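You operate a simulated robot arm through the tools that you are given. There is no shell and no other tool.

You run a simulated robot arm. Do the job below in one go: nothing can be reset, and whatever is moved stays where it is left.

JOB
Crank 20 cm of grey sheet out to the stop and clamp it.
Fine: lock the stop before cranking; latch the clamp bar.

It is judged by the outcome, as a careful person would: the job done as asked, and still so three seconds after it is handed in. It fails if anything else is knocked over, pushed out of place, dropped, spilled or broken. Flat cloth is picked up by pressing the open fingertips on it (5 to 10 N) and closing them slowly along it; thin cloth reads only 2 to 8 mm in the jaws.

ROBOT AND FRAMES
A 6-joint arm with a fingered hand, fixed in place. Base frame: the origin is at the foot of the arm, x ahead of it, y to its left, z up. Units: m, rad, N and s.
With the tool pointing down near the work surface it reaches from about 0.34 to 0.82 m from the base axis. Its first joint turns from -2.897 to 2.897 rad. Payload 4 kg.
The TCP is the grasp point between the finger pads, 0.026 m short of the fingertips. In the tool frame z runs along the fingers and y along their closing line. Largest opening 0.132 m; the body of the gripper starts 0.073 m behind the TCP. The gripper is a hand of 5 fingers: y runs from the thumb to the fingers, the wrist lies at [0, 0, -0.239] in the tool frame, and closing takes about 1.5 s.
Orientation is that of the tool frame in the base frame, as [roll, pitch, yaw] about the fixed x, y, z axes, in that order (R = Rz(yaw) Ry(pitch) Rx(roll)). With the fingers straight down and closing along the base's y, the tool's x points along the base's -x, its y along +y and its z along -z.

CONTROLS
- The arm moves only by the tool nudge_tool. Its argument "targets" is one flat list of numbers, 6 for each row, row after row: the shift along the base's x, y, z in m, then the turn, a rotation vector about the base's x, y, z in degrees. In form: [tx, ty, tz, wx, wy, wz, tx, ty, tz, wx, wy, wz, ...]. A call has 1 to 20 rows; each row shifts and turns the commanded pose from where the row before left it. "gripper" is the closure in counts, from 0 (fully open) to 255 (shut), set as the call begins (left out, the last holds). A row lasts 0.2 s, in which the tool goes at most 0.05 m and 0.15 rad; a call with a longer step from one row to the next is refused whole, and so is a gripper value outside its range. A pose out of reach is approached as far as the arm can. The call stops where the force on the tool passes 80 N (or 10 N more than at its start, if that is more) or the arm is blocked; 0.2 s more then pass. Each finger travels about 0.045 m/s and halts on what it meets, pressing with about 30 N; the grip force reading is that of the motor and also rises with nothing between the fingers. The clock runs only during rows and for 0.2 s after the last one: add rows that do not move to give the fingers time. It gives the time, the measured TCP pose, the force on the tool (base axes), the opening and the grip force at its end, in the units of the frame above (readings bear some noise), with the torque about the TCP (base axes, N m) and any sound that the robot's microphone picked up.
- Cameras (640 x 400 px; columns grow to the right, rows downward): "scene" is fixed at [0.0514, -0.5003, 1.5518]; the picture's right is [0.96, -0.29, 0.00], its down [-0.11, -0.36, -0.93] and it looks along [0.27, 0.89, -0.38] (base axes); focal length 344 px, centre (320, 200). "wrist" rides on the gripper at [0.085, 0.002, -0.097] in the tool frame; the picture's right is [-0.02, 1.00, 0.00], its down [-0.75, -0.02, -0.66] and it looks along [-0.66, -0.01, 0.75] (tool axes); focal length 270 px, centre (320, 200). There is no depth. A picture from a camera that has moved, and an enlarged one, comes with that camera's place and axes in the base frame and with its lens.
- get_image(camera): a new picture of that camera. No time passes.
- move_fingers(finger1, finger2, finger3, finger4, thumb_bend): sets how far each is bent, from 0 (flat) to 1 (curled in); at 0.3 the hand is open as for a grip, at 0.7 the pads meet at the TCP. One left out holds its place. A second passes; each finger stops where it meets its share of the squeeze, and holds until it gets a number again. A gripper value or a shape takes the hand back. It gives what a move gives, with no picture; readings hold the bend of each and the force on the fingers (four entries, about 0 where the hand has none), thumb and palm.
- preshape(shape): the hand has 5 fingers and takes this shape, open, in about a second: jaw (thumb against the fingers, like two jaws); tri (thumb and two fingers); tip (a fingertip pinch); poke (one finger out to press); point (the index stretched); flat (the hand flat); cup (the hand cupped); fist (a fist). The gripper value then closes the fingers along that shape, each until it touches; the sizes above hold for jaw. It gives what a move gives, with no picture.
- enlarge(camera, box): a new picture of the part [left, top, right, bottom] of that camera's present view, enlarged. No time passes.
- hand_in(): hands the job in; it is judged then, once.

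Places have to be worked out from the pictures, the camera data and where the tool is seen. Open the gripper and draw the arm clear of the work before you hand the job in, unless the task says otherwise.

The tools are called after "Call:" as name(argument=value, ...) on one line, values as JSON. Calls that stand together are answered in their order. nudge_tool: Moves the arm, as the interface text tells. Its arguments: {"type":"object","properties":{"targets":{"type":"array","items":{"type":"number"}},"gripper":{"type":"number"}},"required":["targets"]} The other tools are called the same way: preshape (shape) gives the hand a shape; move_fingers (finger1, finger2, finger3, finger4, thumb_bend) moves the fingers one by one; get_image (camera) takes a picture; enlarge (camera, box) takes an enlarged picture of a part of a camera's view; hand_in () hands the job in.

At the start:

```text
clock: 0.0
ee_pos: [0.2041, 0.4878, 1.1938]
tcp_rot: [-3.129, -0.007, 3.141]
wrist_force: [-0.9, -1.4, -0.6]
torque: [0.04, 0.0, 0.04]
width: 0.1316
grip_force: 0.0
shape: jaw
bend: [0.3, 0.3, 0.3, 0.3, 0.3]
finger forces: [0.1, 0.1, 0.0, 0.0, 0.1, 0.0]
```

scene: 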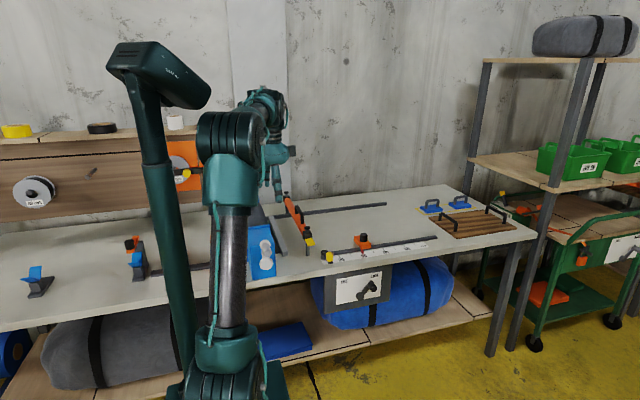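
wrist: 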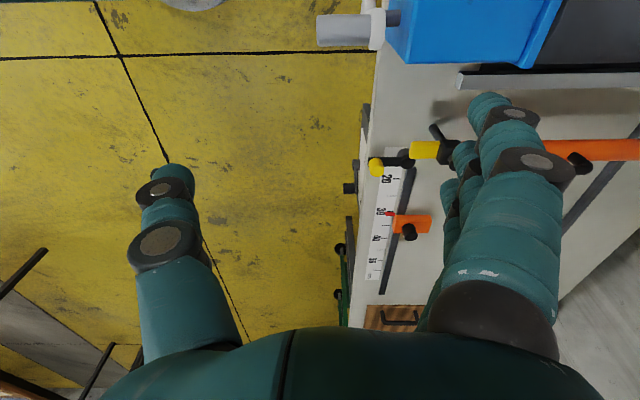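

The scene shows a bench with a blue feeder box, an orange clamp bar, and a ruler with an orange stop. I'll enlarge both views to understand the parts.

Call:
enlarge(camera="scene", box=[230, 180, 450, 310])

Call:
enlarge(camera="scene", box=[0, 110, 240, 310])

Call:
enlarge(camera="wrist", box=[310, 0, 640, 330])

Call:
enlarge(camera="scene", box=[310, 220, 450, 310])

```text
2.91 times, centred on (340, 245) of scene
camera zoom: at [0.0514, -0.5003, 1.5518], right [0.96, -0.29, 0.0], down [-0.11, -0.36, -0.93], along [0.27, 0.89, -0.38], focal length 1001 px, centre (262, 69)
```

zoom: 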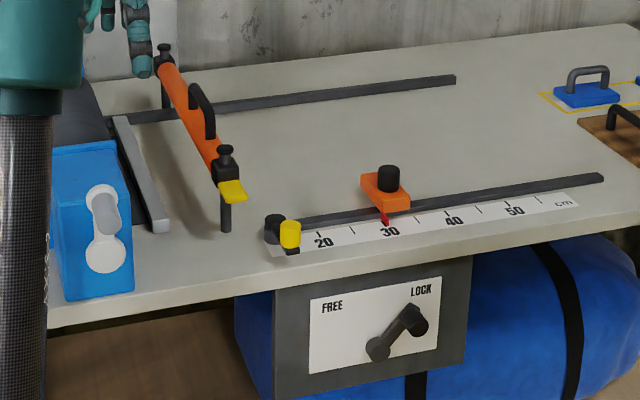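

```text
2.00 times, centred on (120, 210) of scene
camera zoom: at [0.0514, -0.5003, 1.5518], right [0.96, -0.29, 0.0], down [-0.11, -0.36, -0.93], along [0.27, 0.89, -0.38], focal length 688 px, centre (720, 180)
```

zoom: 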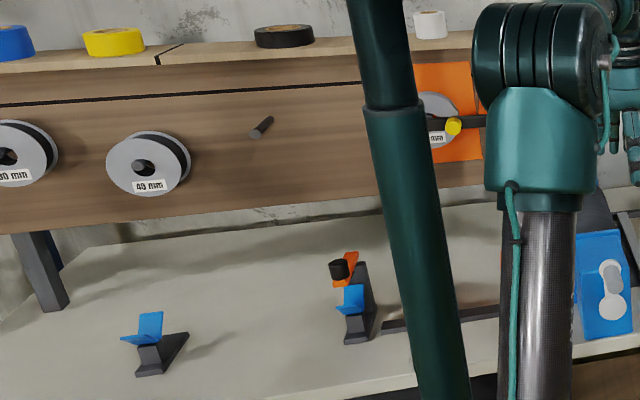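

```text
1.21 times, centred on (475, 165) of wrist
camera zoom: at [0.1193, 0.4908, 1.291], right [0.02, 1.0, -0.01], down [0.76, -0.01, 0.65], along [0.65, -0.02, -0.76], focal length 328 px, centre (132, 242)
```

zoom: 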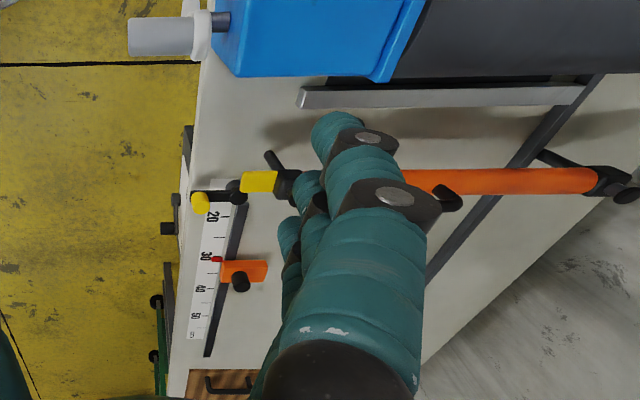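

```text
4.44 times, centred on (380, 265) of scene
camera zoom: at [0.0514, -0.5003, 1.5518], right [0.96, -0.29, 0.0], down [-0.11, -0.36, -0.93], along [0.27, 0.89, -0.38], focal length 1530 px, centre (53, -89)
```

zoom: 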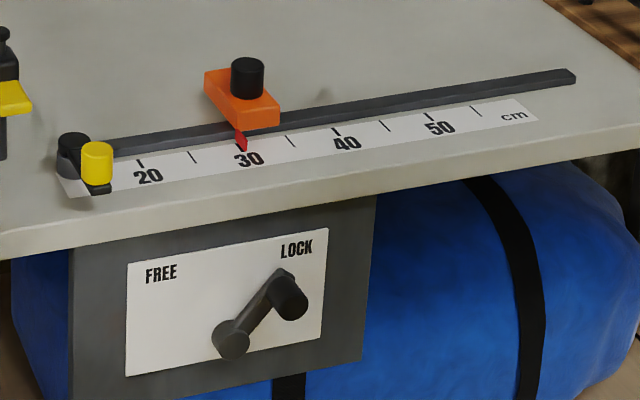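

From two views I get the ruler at 1 cm = 0.01 m along x (20 mark at x≈0.4855, 30 at x≈0.587, y≈0.65, bench z≈0.795). The clamp bar is raised at x≈0.36 and a yellow-knobbed latch pivots at about (0.42, 0.66). I'll turn the hand so the wrist camera looks at the front panel and crank.

Call:
nudge_tool(targets=[0.012, -0.012, 0, 0, 0, 8.2, 0.012, -0.012, 0, 0, 0, 8.2, 0.012, -0.012, 0, 0, 0, 8.2, 0.012, -0.012, 0, 0, 0, 8.2, 0.012, -0.012, 0, 0, 0, 8.2, 0.012, -0.012, 0, 0, 0, 8.2, 0.012, -0.012, 0, 0, 0, 8.2, 0.012, -0.012, 0, 0, 0, 8.2, 0.012, -0.012, 0, 0, 0, 8.2, 0.012, -0.012, 0, 0, 0, 8.2, 0.012, -0.012, 0, 0, 0, 8.0])

Call:
get_image(camera="wrist")

Call:
get_image(camera="scene")

```text
clock: 2.4
ee_pos: [0.332, 0.3561, 1.1941]
tcp_rot: [-3.129, -0.006, -1.567]
wrist_force: [-0.1, -0.8, 0.5]
torque: [0.02, 0.01, 0.0]
width: 0.1321
grip_force: 0.0
shape: jaw
bend: [0.3, 0.3, 0.3, 0.3, 0.3]
finger forces: [0.0, 0.1, 0.0, 0.0, 0.1, 0.1]
```

```text
taken
camera wrist: at [0.3306, 0.2714, 1.2918], right [-1.0, 0.02, -0.01], down [0.01, 0.76, 0.65], along [0.02, 0.65, -0.76], focal length 270 px, centre (320, 200)
```

wrist: 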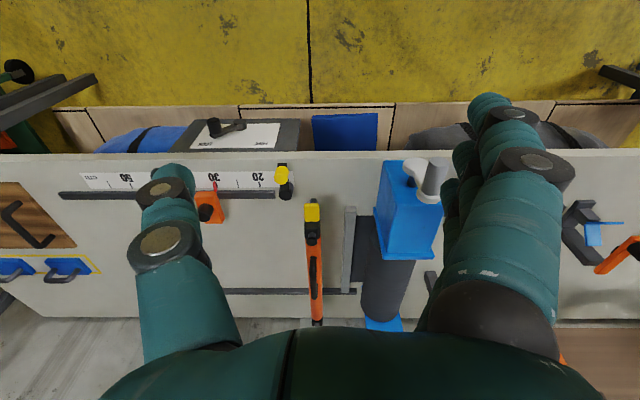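

```text
taken
```

scene: 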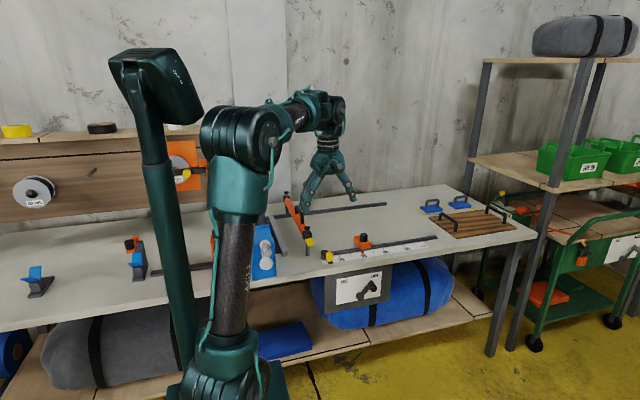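

The rotated view shows (upside down) the blue roll feeder with white crank, the panel lever, stop, latch and clamp bar. I enlarge each.

Call:
enlarge(camera="wrist", box=[290, 130, 460, 340])

Call:
enlarge(camera="wrist", box=[170, 100, 320, 230])

Call:
enlarge(camera="scene", box=[230, 190, 330, 290])

Call:
enlarge(camera="scene", box=[310, 250, 400, 320])

```text
1.90 times, centred on (375, 235) of wrist
camera zoom: at [0.3306, 0.2714, 1.2918], right [-1.0, 0.02, -0.01], down [0.01, 0.76, 0.65], along [0.02, 0.65, -0.76], focal length 515 px, centre (215, 133)
```

zoom: 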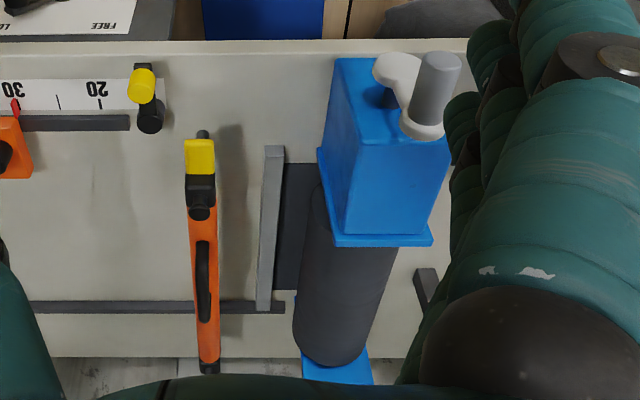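

```text
3.08 times, centred on (245, 165) of wrist
camera zoom: at [0.3306, 0.2714, 1.2918], right [-1.0, 0.02, -0.01], down [0.01, 0.76, 0.65], along [0.02, 0.65, -0.76], focal length 832 px, centre (551, 308)
```

zoom: 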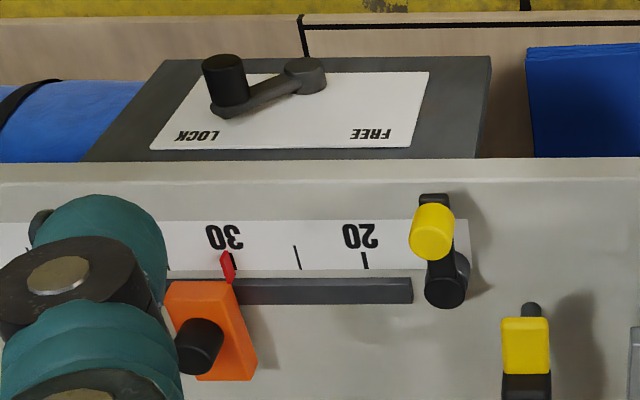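

```text
4.00 times, centred on (280, 240) of scene
camera zoom: at [0.0514, -0.5003, 1.5518], right [0.96, -0.29, 0.0], down [-0.11, -0.36, -0.93], along [0.27, 0.89, -0.38], focal length 1376 px, centre (480, 40)
```

zoom: 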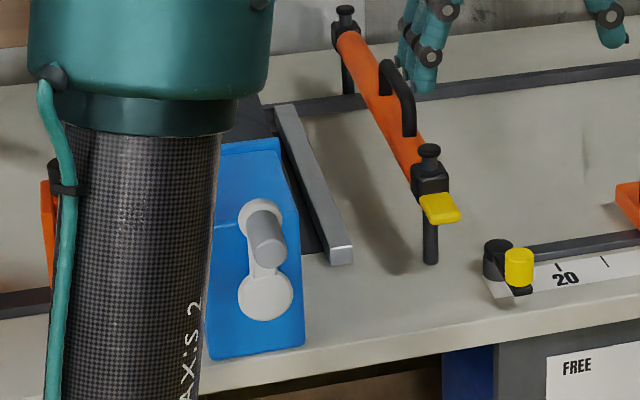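

```text
5.71 times, centred on (355, 285) of scene
camera zoom: at [0.0514, -0.5003, 1.5518], right [0.96, -0.29, 0.0], down [-0.11, -0.36, -0.93], along [0.27, 0.89, -0.38], focal length 1966 px, centre (120, -286)
```

zoom: 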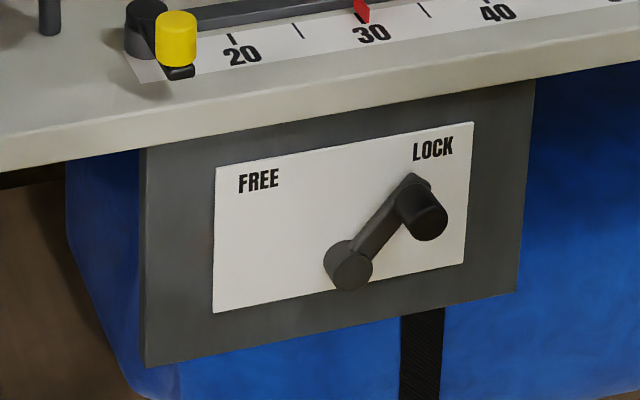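

The panel lever currently points to LOCK (knob about (0.60, 0.55, 0.68), pivot about (0.547, ·, 0.644)), with the stop at 30. I'll free it, slide the stop to 20 and lock it again. First I tilt the tool horizontal (pointing +y) in the free space in front of the bench.

Call:
nudge_tool(targets=[0.0245, 0.002, -0.02, 8.2, 0, 0, 0.0245, 0.002, -0.02, 8.2, 0, 0, 0.0245, 0.002, -0.02, 8.2, 0, 0, 0.0245, 0.002, -0.02, 8.2, 0, 0, 0.0245, 0.002, -0.02, 8.2, 0, 0, 0.0245, 0.002, -0.02, 8.2, 0, 0, 0.0245, 0.002, -0.02, 8.2, 0, 0, 0.0245, 0.002, -0.02, 8.2, 0, 0, 0.0245, 0.002, -0.02, 8.2, 0, 0, 0.0245, 0.002, -0.02, 8.2, 0, 0, 0.0245, 0.002, -0.02, 8.0, 0, 0])

Call:
get_image(camera="wrist")

Call:
get_image(camera="scene")

```text
clock: 4.8
ee_pos: [0.6073, 0.3938, 0.9762]
tcp_rot: [-3.122, 1.541, -1.581]
wrist_force: [0.1, -0.4, -0.1]
torque: [0.01, 0.0, 0.03]
width: 0.1318
grip_force: 0.1
shape: jaw
bend: [0.3, 0.3, 0.3, 0.3, 0.3]
finger forces: [0.0, 0.0, 0.1, 0.0, 0.0, 0.1]
out of reach, approached as far as the arm can: row 11
```

```text
taken
camera wrist: at [0.6022, 0.2937, 0.8942], right [-1.0, 0.03, 0.02], down [0.0, -0.64, 0.77], along [0.04, 0.77, 0.64], focal length 270 px, centre (320, 200)
```

wrist: 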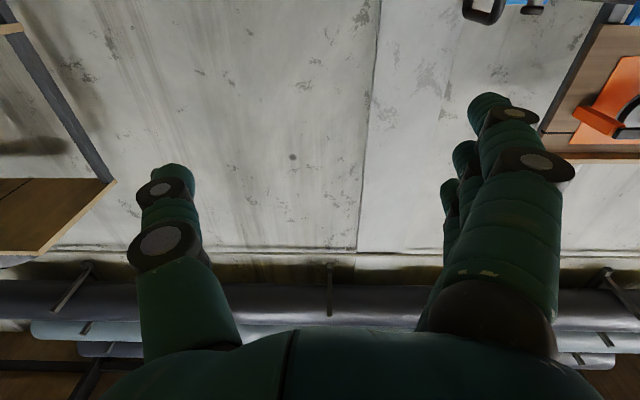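

```text
taken
```

scene: 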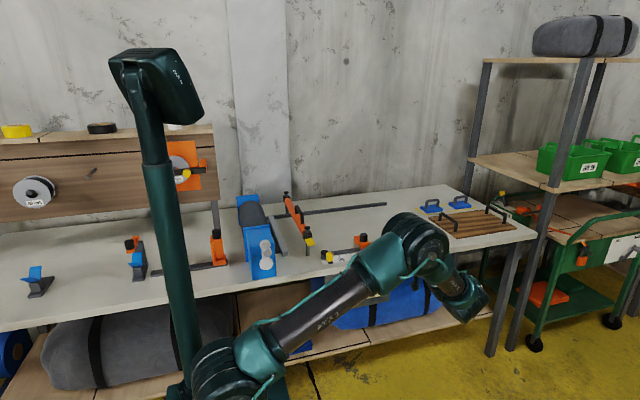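

The horizontal pose is just reachable here, but the camera sits below the hand and looks up. I'll roll the hand 180° about its own axis so the wrist camera is above and looks down and forward at the work.

Call:
nudge_tool(targets=[0, 0, 0, 0, 8.5, 0, 0, 0, 0, 0, 8.5, 0, 0, 0, 0, 0, 8.5, 0, 0, 0, 0, 0, 8.5, 0, 0, 0, 0, 0, 8.5, 0, 0, 0, 0, 0, 8.5, 0, 0, 0, 0, 0, 8.5, 0, 0, 0, 0, 0, 8.5, 0, 0, 0, 0, 0, 8.5, 0, 0, 0, 0, 0, 8.5, 0, 0, 0, 0, 0, 8.5, 0, 0, 0, 0, 0, 8.5, 0, 0, 0, 0, 0, 8.5, 0, 0, 0, 0, 0, 8.5, 0, 0, 0, 0, 0, 8.5, 0, 0, 0, 0, 0, 8.5, 0, 0, 0, 0, 0, 8.5, 0, 0, 0, 0, 0, 8.5, 0, 0, 0, 0, 0, 8.5, 0, 0, 0, 0, 0, 8.5, 0])

Call:
get_image(camera="wrist")

```text
clock: 9.0
ee_pos: [0.6148, 0.4287, 0.9811]
tcp_rot: [1.613, -1.4, 3.109]
wrist_force: [0.6, -0.3, 0.0]
torque: [0.03, 0.01, -0.01]
width: 0.1317
grip_force: 0.1
shape: jaw
bend: [0.3, 0.3, 0.3, 0.3, 0.3]
finger forces: [0.0, 0.0, 0.0, 0.0, 0.1, 0.0]
out of reach, approached as far as the arm can: row 1, 2, 11, 13, 15, 18
```

```text
taken
camera wrist: at [0.6032, 0.3316, 1.067], right [0.99, 0.01, 0.15], down [0.12, -0.66, -0.74], along [0.09, 0.75, -0.66], focal length 270 px, centre (320, 200)
```

wrist: 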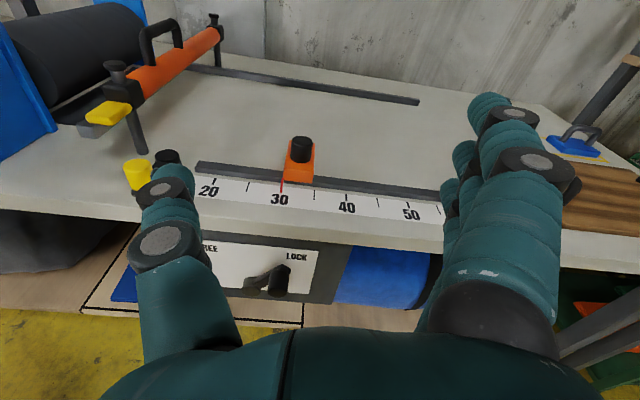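

The flip worked: now I see the bench from above the hand. I zoom onto the panel lever to refine its position.

Call:
enlarge(camera="wrist", box=[190, 120, 350, 320])

Call:
enlarge(camera="wrist", box=[0, 0, 240, 200])

```text
2.00 times, centred on (270, 220) of wrist
camera zoom: at [0.6032, 0.3316, 1.067], right [0.99, 0.01, 0.15], down [0.12, -0.66, -0.74], along [0.09, 0.75, -0.66], focal length 541 px, centre (420, 160)
```

zoom: 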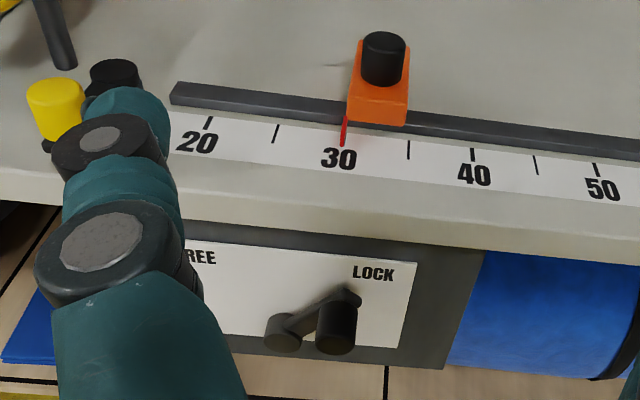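

```text
2.00 times, centred on (120, 100) of wrist
camera zoom: at [0.6032, 0.3316, 1.067], right [0.99, 0.01, 0.15], down [0.12, -0.66, -0.74], along [0.09, 0.75, -0.66], focal length 541 px, centre (720, 400)
```

zoom: 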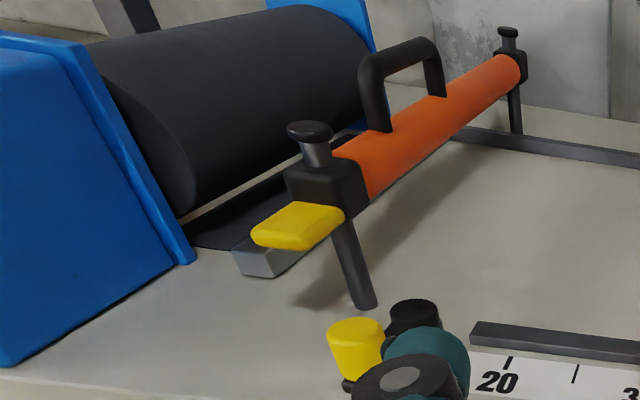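

The lever knob is around (0.595, 0.535, 0.695) and its pivot about (0.55, 0.57, 0.64). I'll finish the roll and lower the open hand in front of the panel, keeping well back from it.

Call:
nudge_tool(targets=[-0.0075, 0, -0.035, 0, 8.5, 0, -0.0075, 0, -0.035, 0, 0, 0, -0.0075, 0, -0.035, 0, 0, 0, -0.0075, 0, -0.035, 0, 0, 0, -0.0075, 0, -0.035, 0, 0, 0, -0.0075, 0, -0.035, 0, 0, 0, -0.0075, 0, -0.035, 0, 0, 0, -0.0075, 0, -0.035, 0, 0, 0])

Call:
get_image(camera="wrist")

Call:
get_image(camera="scene")

```text
clock: 10.8
ee_pos: [0.5798, 0.4784, 0.7102]
tcp_rot: [1.801, -1.542, 2.92]
wrist_force: [-0.9, 0.4, -0.1]
torque: [-0.02, 0.01, 0.0]
width: 0.1319
grip_force: 0.2
shape: jaw
bend: [0.3, 0.3, 0.3, 0.3, 0.3]
finger forces: [0.0, 0.1, 0.0, 0.0, 0.1, 0.0]
out of reach, approached as far as the arm can: row 1, 2, 3, 4, 5, 6, 7, 8
```

```text
taken
camera wrist: at [0.5798, 0.3821, 0.7961], right [1.0, 0.01, 0.01], down [0.01, -0.66, -0.75], along [0.0, 0.75, -0.66], focal length 270 px, centre (320, 200)
```

wrist: 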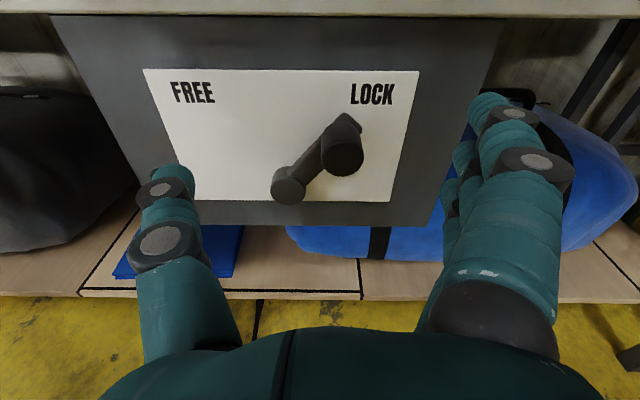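

```text
taken
```

scene: 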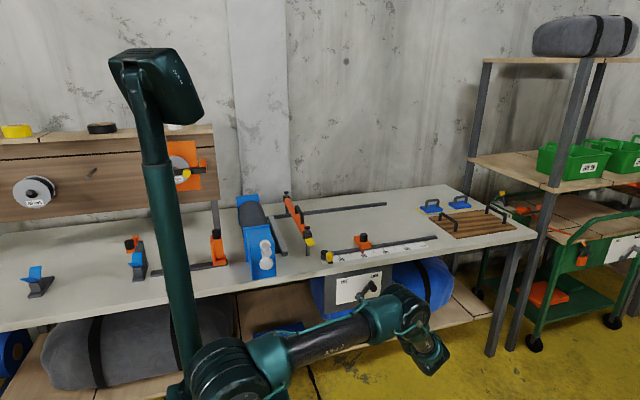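

The view is clear: the lever knob front is at about (0.595, 0.535, 0.70), and the open fingers straddle it in x. I advance in y in small steps and check how the commanded pose relates to the real one.

Call:
nudge_tool(targets=[0, 0.025, 0, 0, 0, 0, 0, 0.025, 0, 0, 0, 0])

```text
clock: 11.4
ee_pos: [0.5791, 0.5285, 0.7081]
tcp_rot: [1.379, -1.546, -2.936]
wrist_force: [-0.2, 0.4, -0.1]
torque: [-0.03, 0.0, 0.0]
width: 0.1317
grip_force: 0.1
shape: jaw
bend: [0.3, 0.3, 0.3, 0.3, 0.3]
finger forces: [0.1, 0.0, 0.0, 0.1, 0.0, 0.1]
```

The command follows the reached pose, good. Now I push the lever left (toward FREE) with the fingers.

Call:
nudge_tool(targets=[0, 0.008, 0, 0, 0, 0, -0.02, 0, 0, 0, 0, 0, -0.02, 0, 0, 0, 0, 0, -0.02, 0, 0, 0, 0, 0, -0.02, 0, 0, 0, 0, 0])

Call:
get_image(camera="wrist")

```text
clock: 12.6
ee_pos: [0.5062, 0.5412, 0.7087]
tcp_rot: [1.586, -1.543, 3.135]
wrist_force: [8.7, -11.9, 16.6]
torque: [0.02, -1.38, -0.99]
width: 0.1319
grip_force: 0.1
shape: jaw
bend: [0.3, 0.27, 0.19, 0.3, 0.3]
finger forces: [0.1, 12.8, 9.6, 0.1, 0.0, 0.1]
out of reach, approached as far as the arm can: row 5
```

```text
taken
camera wrist: at [0.5055, 0.4432, 0.7947], right [1.0, 0.01, 0.01], down [0.01, -0.66, -0.75], along [0.0, 0.75, -0.66], focal length 270 px, centre (320, 200)
```

wrist: 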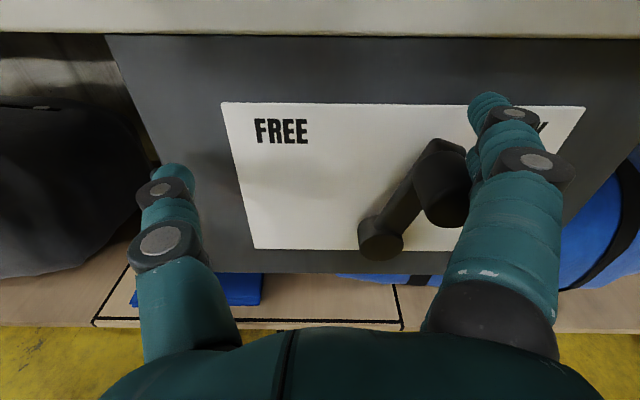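

The fingers are in contact with the knob with modest force, lever barely moved. I continue pushing left in smaller steps, drawing back slightly from the panel.

Call:
nudge_tool(targets=[-0.015, -0.003, 0, 0, 0, 0, -0.015, 0, 0, 0, 0, 0, -0.015, 0, 0, 0, 0, 0])

Call:
get_image(camera="wrist")

```text
clock: 13.4
ee_pos: [0.4942, 0.5514, 0.7101]
tcp_rot: [1.529, -1.543, -3.113]
wrist_force: [7.5, -49.4, 14.8]
torque: [-0.58, -1.24, -3.91]
width: 0.1323
grip_force: 0.1
shape: jaw
bend: [0.3, 0.21, 0.07, 0.29, 0.3]
finger forces: [0.1, 26.2, 16.1, 12.1, 0.0, 0.1]
out of reach, approached as far as the arm can: row 1, 2, 3
stopped in row 3: the force on the tool passed its limit at 86 N (the readings are from after the stop); the commanded pose is now the measured one
```

```text
taken
camera wrist: at [0.4925, 0.4538, 0.7952], right [1.0, -0.01, 0.01], down [0.0, -0.66, -0.75], along [0.01, 0.75, -0.66], focal length 270 px, centre (320, 200)
```

wrist: 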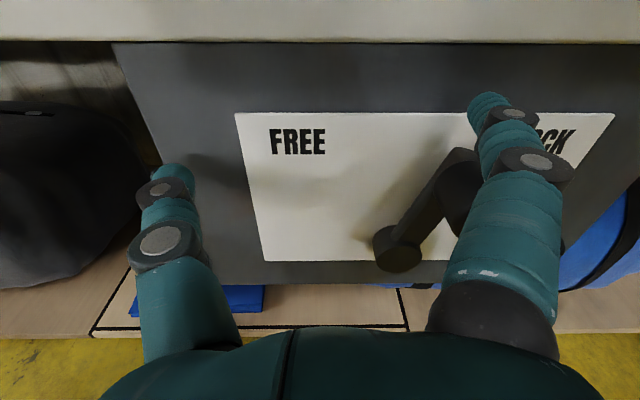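

In the horizontal pose the arm can't come closer, so it slid toward the panel instead of pushing left. I back off and tilt the tool to 45° down-forward, which gives more reach, then retry.

Call:
nudge_tool(targets=[0.03, 0, 0, 0, 0, 0, 0.035, -0.01, 0, 0, 0, 0, 0.01, -0.03, 0, 0, 0, 0, 0, -0.01, 0, -7.5, 0, 0, 0, 0, 0, -7.5, 0, 0, 0, 0, 0, -7.5, 0, 0, 0, 0, 0, -7.5, 0, 0, 0, 0, 0, -7.5, 0, 0, 0, 0, 0, -7.5, 0, 0])

Call:
get_image(camera="wrist")

```text
clock: 15.4
ee_pos: [0.5645, 0.5062, 0.7081]
tcp_rot: [3.115, -0.779, 1.604]
wrist_force: [-0.2, -0.6, -0.3]
torque: [0.02, 0.01, 0.0]
width: 0.1317
grip_force: 0.2
shape: jaw
bend: [0.3, 0.3, 0.3, 0.3, 0.3]
finger forces: [0.0, 0.0, 0.0, 0.0, 0.1, 0.0]
```

```text
taken
camera wrist: at [0.5641, 0.4963, 0.8369], right [1.0, 0.0, 0.01], down [0.0, -1.0, -0.06], along [0.0, 0.06, -1.0], focal length 270 px, centre (320, 200)
```

wrist: 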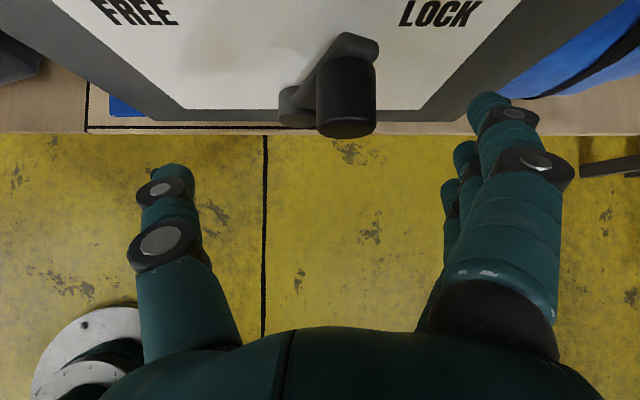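

The lever has in fact started to turn (knob now near x≈0.577). With the 45° tilt I advance slightly and push left again.

Call:
nudge_tool(targets=[0, 0.022, 0, 0, 0, 0, -0.02, 0, 0, 0, 0, 0, -0.02, 0, 0, 0, 0, 0, -0.02, 0, 0, 0, 0, 0, -0.015, 0, 0, 0, 0, 0, -0.015, 0, 0, 0, 0, 0])

Call:
get_image(camera="wrist")

```text
clock: 16.8
ee_pos: [0.4732, 0.5265, 0.7066]
tcp_rot: [3.116, -0.782, 1.607]
wrist_force: [0.0, 0.2, -0.1]
torque: [-0.03, 0.02, -0.04]
width: 0.1318
grip_force: 0.1
shape: jaw
bend: [0.3, 0.29, 0.3, 0.3, 0.3]
finger forces: [0.0, 0.4, 0.0, 0.0, 0.0, 0.1]
```

```text
taken
camera wrist: at [0.4724, 0.5175, 0.835], right [1.0, 0.0, 0.0], down [0.0, -1.0, -0.06], along [0.0, 0.06, -1.0], focal length 270 px, centre (320, 200)
```

wrist: 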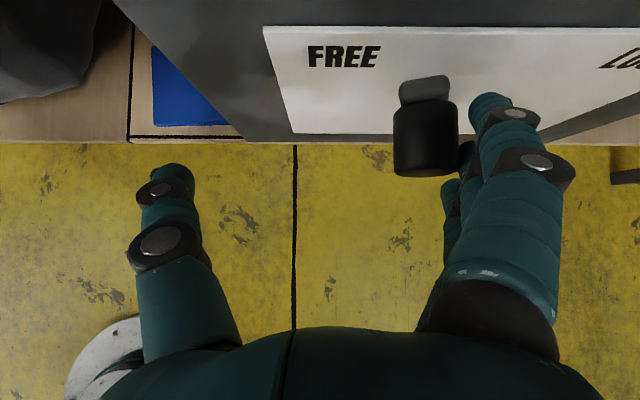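

The lever moves freely now, near vertical. Continue to FREE.

Call:
nudge_tool(targets=[-0.015, 0, 0, 0, 0, 0, -0.015, 0, 0, 0, 0, 0, -0.012, 0, 0, 0, 0, 0, -0.01, 0, 0, 0, 0, 0])

Call:
get_image(camera="wrist")

```text
clock: 17.8
ee_pos: [0.4227, 0.5278, 0.7084]
tcp_rot: [3.111, -0.783, 1.607]
wrist_force: [8.2, 0.4, 7.0]
torque: [0.09, -0.61, -0.11]
width: 0.1321
grip_force: 0.0
shape: jaw
bend: [0.3, 0.15, 0.29, 0.3, 0.3]
finger forces: [0.1, 8.1, 1.2, 0.1, 0.0, 0.0]
```

```text
taken
camera wrist: at [0.4222, 0.5175, 0.8372], right [1.0, 0.0, 0.01], down [0.0, -1.0, -0.07], along [0.01, 0.07, -1.0], focal length 270 px, centre (320, 200)
```

wrist: 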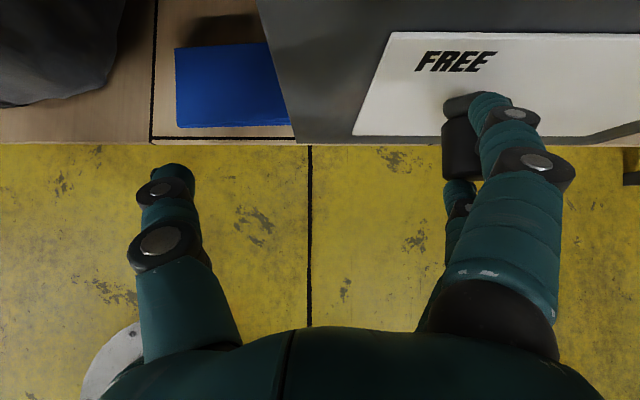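

The lever is at FREE (knob x≈0.496 and finger pushed back at the end stop). I retreat, rise, and tip the tool downward to view the stop.

Call:
nudge_tool(targets=[0.01, -0.03, 0, 0, 0, 0, 0.01, -0.04, 0, 0, 0, 0, 0.02, -0.03, 0.02, 0, 0, 0, 0.02, 0, 0.04, 0, 0, 0, 0.02, 0, 0.04, 0, 0, 0, 0.02, 0, 0.04, 0, 0, 0, 0.02, 0, 0.04, 0, 0, 0, 0.02, 0, 0.04, 0, 0, 0, 0.02, 0, 0.04, 0, 0, 0, 0.02, 0, 0.03, 0, 0, 0])

Call:
get_image(camera="wrist")

Call:
get_image(camera="scene")

```text
clock: 20.0
ee_pos: [0.6001, 0.4228, 0.9983]
tcp_rot: [3.116, -0.782, 1.605]
wrist_force: [0.8, 0.4, 0.2]
torque: [-0.01, 0.01, -0.03]
width: 0.1319
grip_force: 0.1
shape: jaw
bend: [0.3, 0.3, 0.3, 0.3, 0.3]
finger forces: [0.0, 0.1, 0.0, 0.1, 0.1, 0.0]
```

```text
taken
camera wrist: at [0.5997, 0.414, 1.1267], right [1.0, 0.0, 0.0], down [0.0, -1.0, -0.06], along [0.0, 0.06, -1.0], focal length 270 px, centre (320, 200)
```

wrist: 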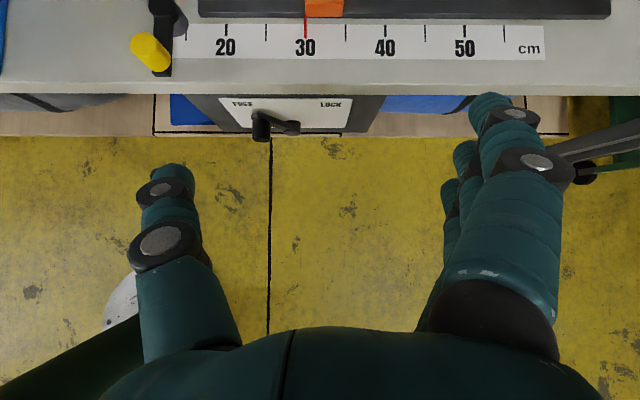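

```text
taken
```

scene: 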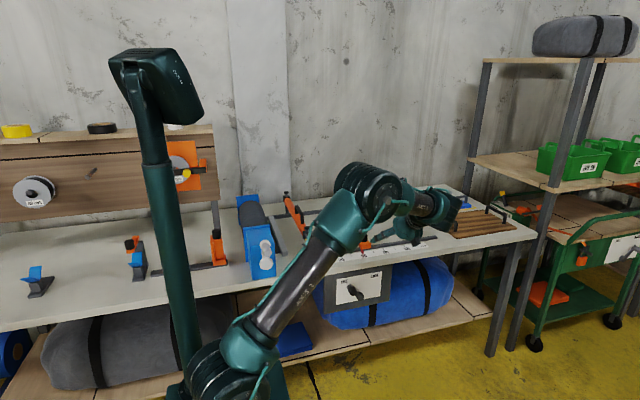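

The lever is at FREE. Now I move over the stop (block centre about (0.604, 0.69), knob top z≈0.86), keeping the 45° tilt because straight down would be out of reach there.

Call:
nudge_tool(targets=[0.0005, 0.038, -0.006, 0, 0, 0, 0.0005, 0.038, -0.006, 0, 0, 0, 0.0005, 0.038, -0.006, 0, 0, 0, 0.0005, 0.038, -0.006, 0, 0, 0, 0.0005, 0.038, -0.006, 0, 0, 0, 0.0005, 0.038, -0.006, 0, 0, 0, 0.0005, 0.038, -0.006, 0, 0, 0])

Call:
get_image(camera="wrist")

```text
clock: 21.6
ee_pos: [0.5975, 0.6746, 0.9472]
tcp_rot: [3.114, -0.783, 1.606]
wrist_force: [0.1, -0.1, -0.5]
torque: [0.05, 0.03, 0.02]
width: 0.1319
grip_force: 0.2
shape: jaw
bend: [0.3, 0.3, 0.3, 0.3, 0.3]
finger forces: [0.1, 0.0, 0.0, 0.0, 0.0, 0.0]
out of reach, approached as far as the arm can: row 7
```

```text
taken
camera wrist: at [0.598, 0.6657, 1.075], right [1.0, 0.0, 0.0], down [0.0, -1.0, -0.06], along [0.0, 0.06, -1.0], focal length 270 px, centre (320, 200)
```

wrist: 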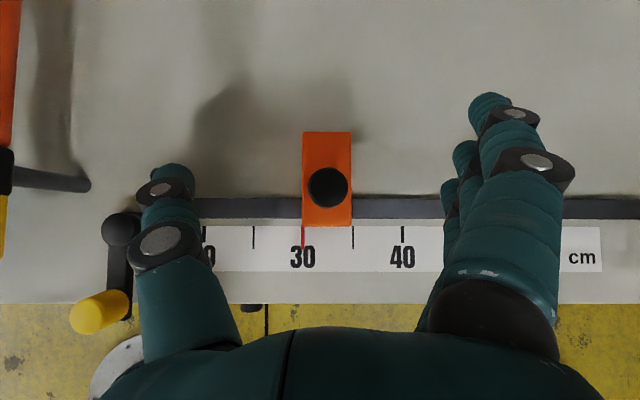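

The stop block spans x 0.581–0.628, y 0.657–0.745, with its knob at (0.604, 0.689). I tilt slightly more for reach and lower around the knob.

Call:
nudge_tool(targets=[0.003, 0.006, 0, 6, 0, 0, 0.003, 0.006, -0.01, 6, 0, 0, 0, 0, -0.025, 0, 0, 0, 0, 0, -0.025, 0, 0, 0, 0, 0, -0.02, 0, 0, 0])

Call:
get_image(camera="wrist")

```text
clock: 22.8
ee_pos: [0.6046, 0.6885, 0.8656]
tcp_rot: [3.099, -0.992, 1.619]
wrist_force: [0.2, 0.2, 0.6]
torque: [-0.03, 0.0, -0.02]
width: 0.1319
grip_force: 0.2
shape: jaw
bend: [0.3, 0.3, 0.3, 0.3, 0.3]
finger forces: [0.0, 0.0, 0.0, 0.1, 0.1, 0.1]
```

```text
taken
camera wrist: at [0.605, 0.6527, 0.9893], right [1.0, 0.0, 0.01], down [0.0, -0.96, -0.27], along [0.01, 0.27, -0.96], focal length 270 px, centre (320, 200)
```

wrist: 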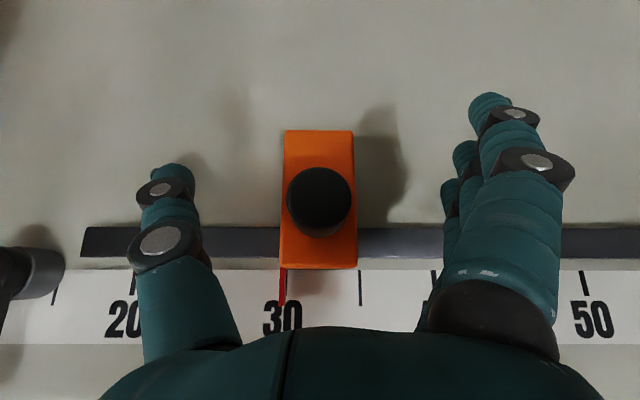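

The hand is centred on the stop's knob. I close on it.

Call:
nudge_tool(targets=[0, 0, -0.008, 0, 0, 0, 0, 0, 0, 0, 0, 0, 0, 0, 0, 0, 0, 0, 0, 0, 0, 0, 0, 0, 0, 0, 0, 0, 0, 0, 0, 0, 0, 0, 0, 0, 0, 0, 0, 0, 0, 0], gripper=230)

Call:
get_image(camera="wrist")

```text
clock: 24.4
ee_pos: [0.6053, 0.6891, 0.8576]
tcp_rot: [3.1, -0.993, 1.618]
wrist_force: [2.4, -0.6, 0.8]
torque: [-0.04, -0.07, -0.03]
width: 0.0219
grip_force: 0.1
shape: jaw
bend: [0.66, 0.7, 0.73, 0.73, 0.7]
finger forces: [0.0, 0.8, 1.1, 1.0, 0.2, 0.0]
```

```text
taken
camera wrist: at [0.6044, 0.6527, 0.982], right [1.0, 0.0, 0.01], down [0.0, -0.96, -0.27], along [0.01, 0.27, -0.96], focal length 270 px, centre (320, 200)
```

wrist: 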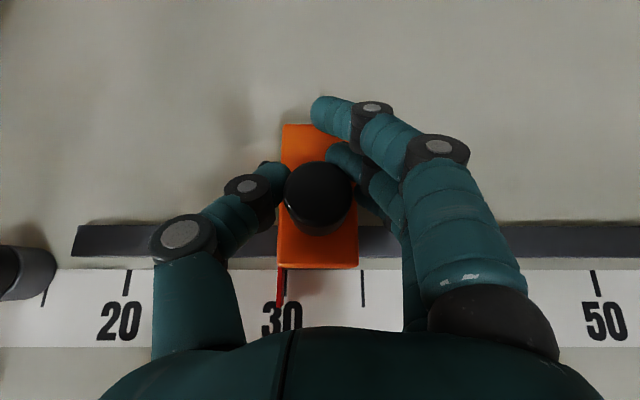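

The knob is enclosed by thumb and fingers. I tighten and slide the stop left 0.08 m first, then check against the ruler.

Call:
nudge_tool(targets=[0, 0, 0, 0, 0, 0, 0, 0, 0, 0, 0, 0, 0, 0, 0, 0, 0, 0, -0.01, 0, 0, 0, 0, 0, -0.01, 0, 0, 0, 0, 0, -0.01, 0, 0, 0, 0, 0, -0.01, 0, 0, 0, 0, 0, -0.01, 0, 0, 0, 0, 0, -0.01, 0, 0, 0, 0, 0, -0.01, 0, 0, 0, 0, 0, -0.01, 0, 0, 0, 0, 0], gripper=255)

Call:
get_image(camera="wrist")

```text
clock: 26.8
ee_pos: [0.5229, 0.6891, 0.8592]
tcp_rot: [3.101, -0.991, 1.618]
wrist_force: [-1.2, 12.5, 1.7]
torque: [0.05, -0.54, -0.09]
width: 0.0158
grip_force: 30.1
shape: jaw
bend: [0.67, 0.69, 0.74, 0.73, 0.7]
finger forces: [0.0, 7.6, 12.6, 8.4, 25.8, 0.1]
```

```text
taken
camera wrist: at [0.5227, 0.6532, 0.9825], right [1.0, 0.0, 0.01], down [0.0, -0.96, -0.27], along [0.0, 0.27, -0.96], focal length 270 px, centre (320, 200)
```

wrist: 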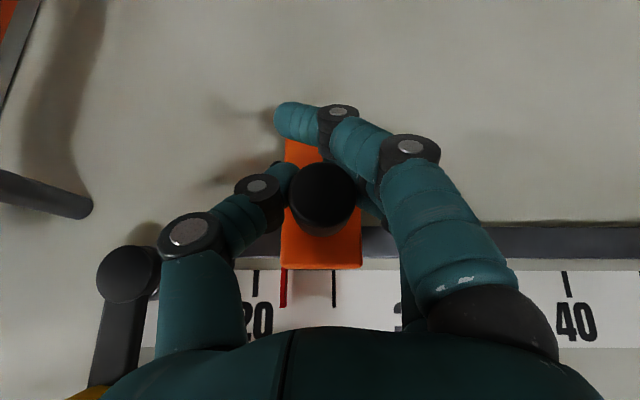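

The pointer now reads about 21.7 (20 tick at col 257, 15.45 px/cm, pointer col 284). I shift a further 17 mm left and check.

Call:
nudge_tool(targets=[-0.006, 0, 0, 0, 0, 0, -0.006, 0, 0, 0, 0, 0, -0.005, 0, 0, 0, 0, 0, 0, 0, 0, 0, 0, 0])

Call:
enlarge(camera="wrist", box=[120, 200, 440, 360])

```text
clock: 27.8
ee_pos: [0.5068, 0.689, 0.8577]
tcp_rot: [3.1, -0.992, 1.619]
wrist_force: [-3.2, 19.0, -6.0]
torque: [0.1, -0.43, 0.01]
width: 0.0157
grip_force: 30.1
shape: jaw
bend: [0.67, 0.69, 0.74, 0.73, 0.7]
finger forces: [0.0, 8.6, 9.6, 8.2, 27.4, 0.0]
```

```text
2.00 times, centred on (280, 280) of wrist
camera zoom: at [0.5051, 0.653, 0.9828], right [1.0, 0.0, 0.0], down [0.0, -0.96, -0.27], along [0.0, 0.27, -0.96], focal length 541 px, centre (400, 40)
```

zoom: 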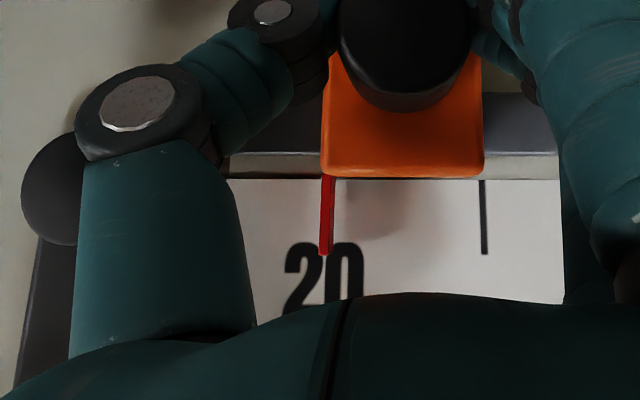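

The pointer seems right on 20. I zoom closely to confirm before releasing.

Call:
enlarge(camera="wrist", box=[240, 275, 380, 345])

```text
4.57 times, centred on (310, 310) of wrist
camera zoom: at [0.5051, 0.653, 0.9828], right [1.0, 0.0, 0.0], down [0.0, -0.96, -0.27], along [0.0, 0.27, -0.96], focal length 1236 px, centre (366, -303)
```

zoom: 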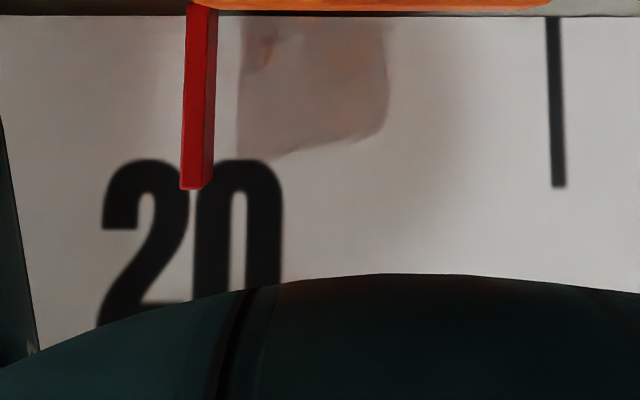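

The pointer's base lines up with the 20 tick within about 1 mm (25 tick minus 5 cm = col 198.5, pointer centre ~199). I release carefully and lift.

Call:
nudge_tool(targets=[0, 0, 0, 0, 0, 0, 0, 0, 0, 0, 0, 0, 0, 0, 0, 0, 0, 0, 0, 0, 0, 0, 0, 0, 0, 0, 0, 0, 0, 0, 0, 0, 0, 0, 0, 0], gripper=120)

Call:
get_image(camera="wrist")

```text
clock: 29.2
ee_pos: [0.5071, 0.688, 0.8591]
tcp_rot: [3.1, -0.991, 1.618]
wrist_force: [0.2, 0.1, -0.3]
torque: [-0.01, -0.02, -0.03]
width: 0.0688
grip_force: 0.0
shape: jaw
bend: [0.72, 0.72, 0.72, 0.72, 0.7]
finger forces: [0.0, 0.0, 0.1, 0.0, 0.0, 0.0]
```

```text
taken
camera wrist: at [0.5059, 0.6523, 0.9835], right [1.0, 0.0, 0.01], down [0.0, -0.96, -0.27], along [0.01, 0.27, -0.96], focal length 270 px, centre (320, 200)
```

wrist: 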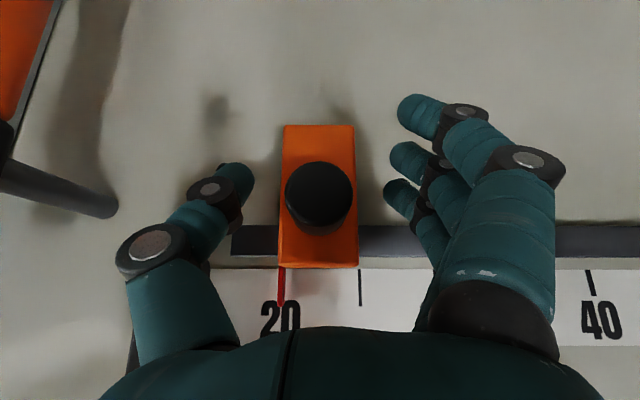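

The stop sits at 20. I lift off, back away and come down in front of the panel with the thumb left of the lever knob.

Call:
nudge_tool(targets=[0, 0, 0.03, 0, 0, 0, 0, 0, 0.03, 0, 0, 0, 0, -0.01, 0.03, 0, 0, 0, 0, -0.04, 0, 0, 0, 0, 0, -0.04, 0, 0, 0, 0, 0, -0.04, 0, 0, 0, 0, 0, -0.04, 0, 0, 0, 0, 0, -0.04, 0, 0, 0, 0, 0.004, -0.025, -0.02, 0, 0, 0, 0.004, 0, -0.04, 0, 0, 0, 0.004, 0, -0.04, 0, 0, 0, 0, 0, -0.04, 0, 0, 0, 0, 0, -0.04, 0, 0, 0, 0, 0, -0.04, 0, 0, 0], gripper=0)

Call:
get_image(camera="wrist")

```text
clock: 32.2
ee_pos: [0.5194, 0.4501, 0.7284]
tcp_rot: [3.099, -0.993, 1.62]
wrist_force: [0.3, -0.3, 0.0]
torque: [0.03, 0.02, 0.01]
width: 0.1318
grip_force: 0.1
shape: jaw
bend: [0.3, 0.3, 0.3, 0.3, 0.3]
finger forces: [0.0, 0.0, 0.0, 0.0, 0.0, 0.0]
```

```text
taken
camera wrist: at [0.5176, 0.4162, 0.8523], right [1.0, 0.0, 0.01], down [0.0, -0.96, -0.27], along [0.01, 0.27, -0.96], focal length 270 px, centre (320, 200)
```

wrist: 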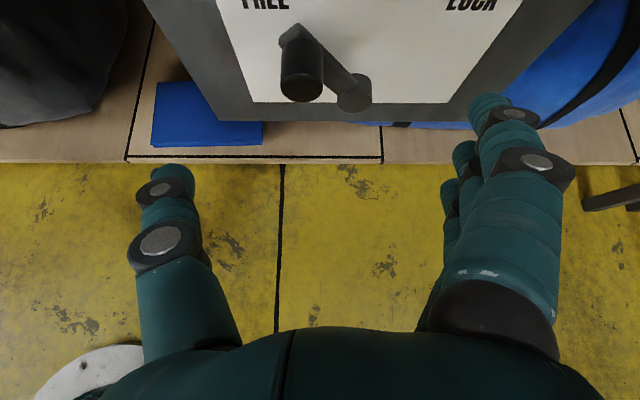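

The knob is at (0.504, 0.543), my thumb at x≈0.453 left of it. I advance and push right toward LOCK with the thumb.

Call:
nudge_tool(targets=[0, 0.03, -0.006, 0, 0, 0, 0, 0.03, -0.006, 0, 0, 0, 0, 0.025, 0, 0, 0, 0, 0.02, 0, 0, 0, 0, 0, 0.02, 0, 0, 0, 0, 0, 0.02, 0, 0, 0, 0, 0, 0.015, 0, 0, 0, 0, 0, 0.015, 0, 0, 0, 0, 0])

Call:
get_image(camera="wrist")

```text
clock: 34.0
ee_pos: [0.6056, 0.5441, 0.7242]
tcp_rot: [3.099, -1.006, 1.627]
wrist_force: [-23.4, 29.4, 46.3]
torque: [0.37, 4.55, -2.76]
width: 0.1319
grip_force: 0.0
shape: jaw
bend: [0.3, 0.3, 0.3, 0.3, 0.03]
finger forces: [0.1, 0.0, 0.0, 0.0, 51.9, 0.1]
```

```text
taken
camera wrist: at [0.6052, 0.5064, 0.8482], right [1.0, 0.01, 0.0], down [0.01, -0.96, -0.29], along [0.0, 0.29, -0.96], focal length 270 px, centre (320, 200)
```

wrist: 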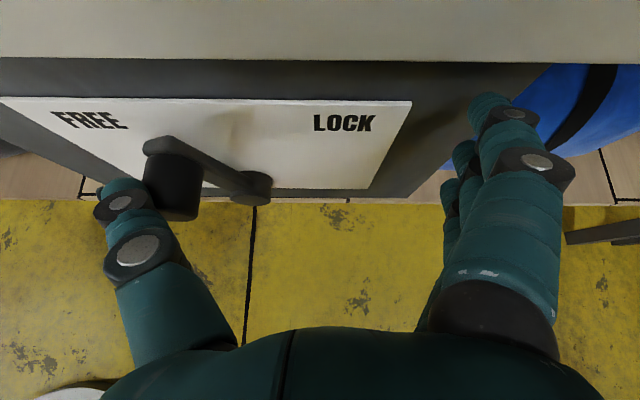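

The thumb was bent back with little lever motion: it contacted the knob from upper-left. I back off left and down a bit and look again, planning to grip the knob and follow the arc.

Call:
nudge_tool(targets=[-0.02, 0, 0, 0, 0, 0, -0.02, -0.005, 0, 0, 0, 0, -0.02, -0.01, 0, 0, 0, 0, -0.015, -0.015, 0, 0, 0, 0])

Call:
get_image(camera="wrist")

Call:
enlarge(camera="scene", box=[300, 230, 420, 310])

```text
clock: 35.0
ee_pos: [0.5342, 0.5093, 0.719]
tcp_rot: [3.098, -0.991, 1.617]
wrist_force: [1.1, -0.2, 1.2]
torque: [0.0, 0.0, 0.0]
width: 0.1321
grip_force: 0.1
shape: jaw
bend: [0.3, 0.3, 0.3, 0.3, 0.3]
finger forces: [0.1, 0.0, 0.0, 0.0, 0.0, 0.1]
```

```text
taken
camera wrist: at [0.5334, 0.4745, 0.8419], right [1.0, 0.0, 0.01], down [0.0, -0.96, -0.27], along [0.01, 0.27, -0.96], focal length 270 px, centre (320, 200)
```

wrist: 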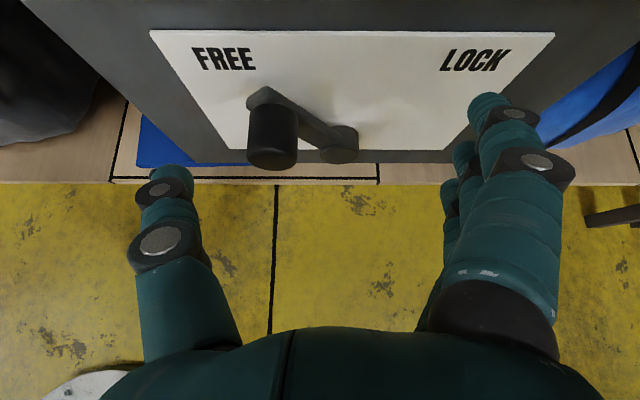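

```text
5.00 times, centred on (360, 270) of scene
camera zoom: at [0.0514, -0.5003, 1.5518], right [0.96, -0.29, 0.0], down [-0.11, -0.36, -0.93], along [0.27, 0.89, -0.38], focal length 1721 px, centre (120, -150)
```

zoom: 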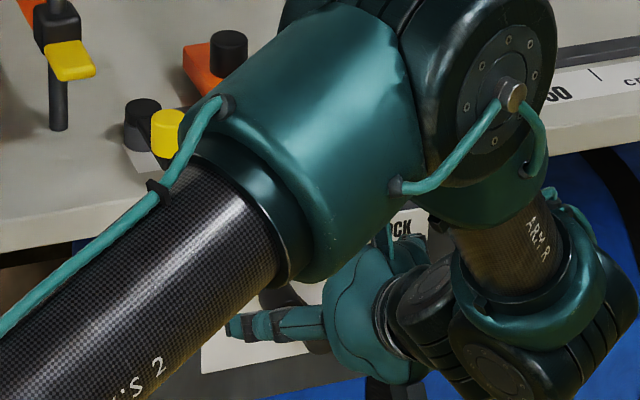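

Two-view triangulation puts the knob front at (0.506, 0.546, 0.691) and the pivot near (0.551, ·, 0.65). I roll the hand 40° so the thumb comes from lower-left, and place the open grip around the knob.

Call:
nudge_tool(targets=[0, -0.015, 0, 0, -6.7, 4.3, 0, 0, 0, 0, -6.7, 4.3, 0, 0, 0, 0, -6.7, 4.3, 0, 0, 0, 0, -6.7, 4.3, 0, 0, 0, 0, -6.7, 4.3, -0.014, 0, -0.01, 0, 0, 0, -0.014, 0.0, -0.009, 0, 0, 0])

Call:
get_image(camera="wrist")

```text
clock: 36.6
ee_pos: [0.5078, 0.4934, 0.6957]
tcp_rot: [2.344, -0.681, 2.584]
wrist_force: [-0.5, 0.6, -0.1]
torque: [0.0, 0.05, 0.02]
width: 0.132
grip_force: 0.1
shape: jaw
bend: [0.3, 0.3, 0.3, 0.3, 0.3]
finger forces: [0.0, 0.0, 0.1, 0.0, 0.0, 0.0]
```

```text
taken
camera wrist: at [0.4519, 0.4472, 0.8043], right [0.76, 0.35, 0.54], down [0.48, -0.87, -0.12], along [0.43, 0.36, -0.83], focal length 270 px, centre (320, 200)
```

wrist: 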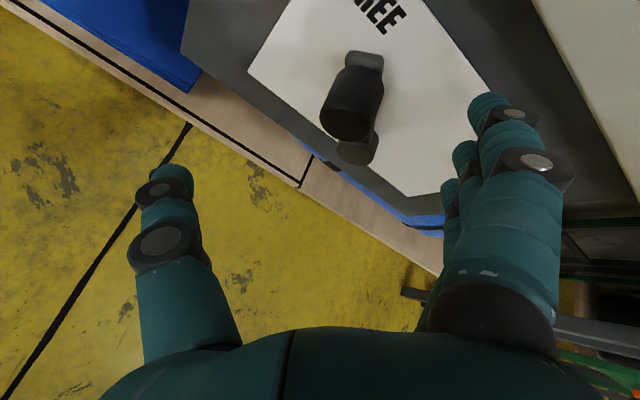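

The rolled pose would make the index reach the panel before the thumb reaches the knob, so I tilt 18° more towards horizontal, then advance with partly closed hand.

Call:
nudge_tool(targets=[0, 0, 0, 6, 0, 0, 0, 0, 0, 6, 0, 0, 0, 0, 0, 6, 0, 0, 0, 0, 0, 0, 0, 0], gripper=110)

Call:
get_image(camera="wrist")

```text
clock: 37.6
ee_pos: [0.5073, 0.494, 0.6965]
tcp_rot: [1.953, -0.81, 2.853]
wrist_force: [0.1, -0.6, -0.2]
torque: [-0.01, -0.03, 0.0]
width: 0.0758
grip_force: 0.0
shape: jaw
bend: [0.72, 0.72, 0.72, 0.72, 0.7]
finger forces: [0.1, 0.0, 0.0, 0.0, 0.0, 0.1]
```

```text
taken
camera wrist: at [0.4519, 0.4156, 0.7854], right [0.76, 0.16, 0.62], down [0.48, -0.79, -0.39], along [0.43, 0.6, -0.68], focal length 270 px, centre (320, 200)
```

wrist: 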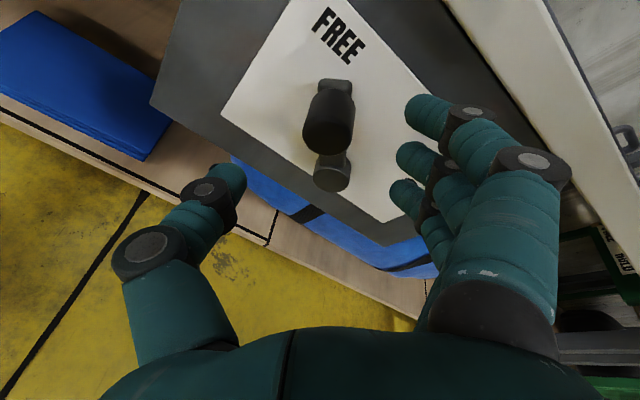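

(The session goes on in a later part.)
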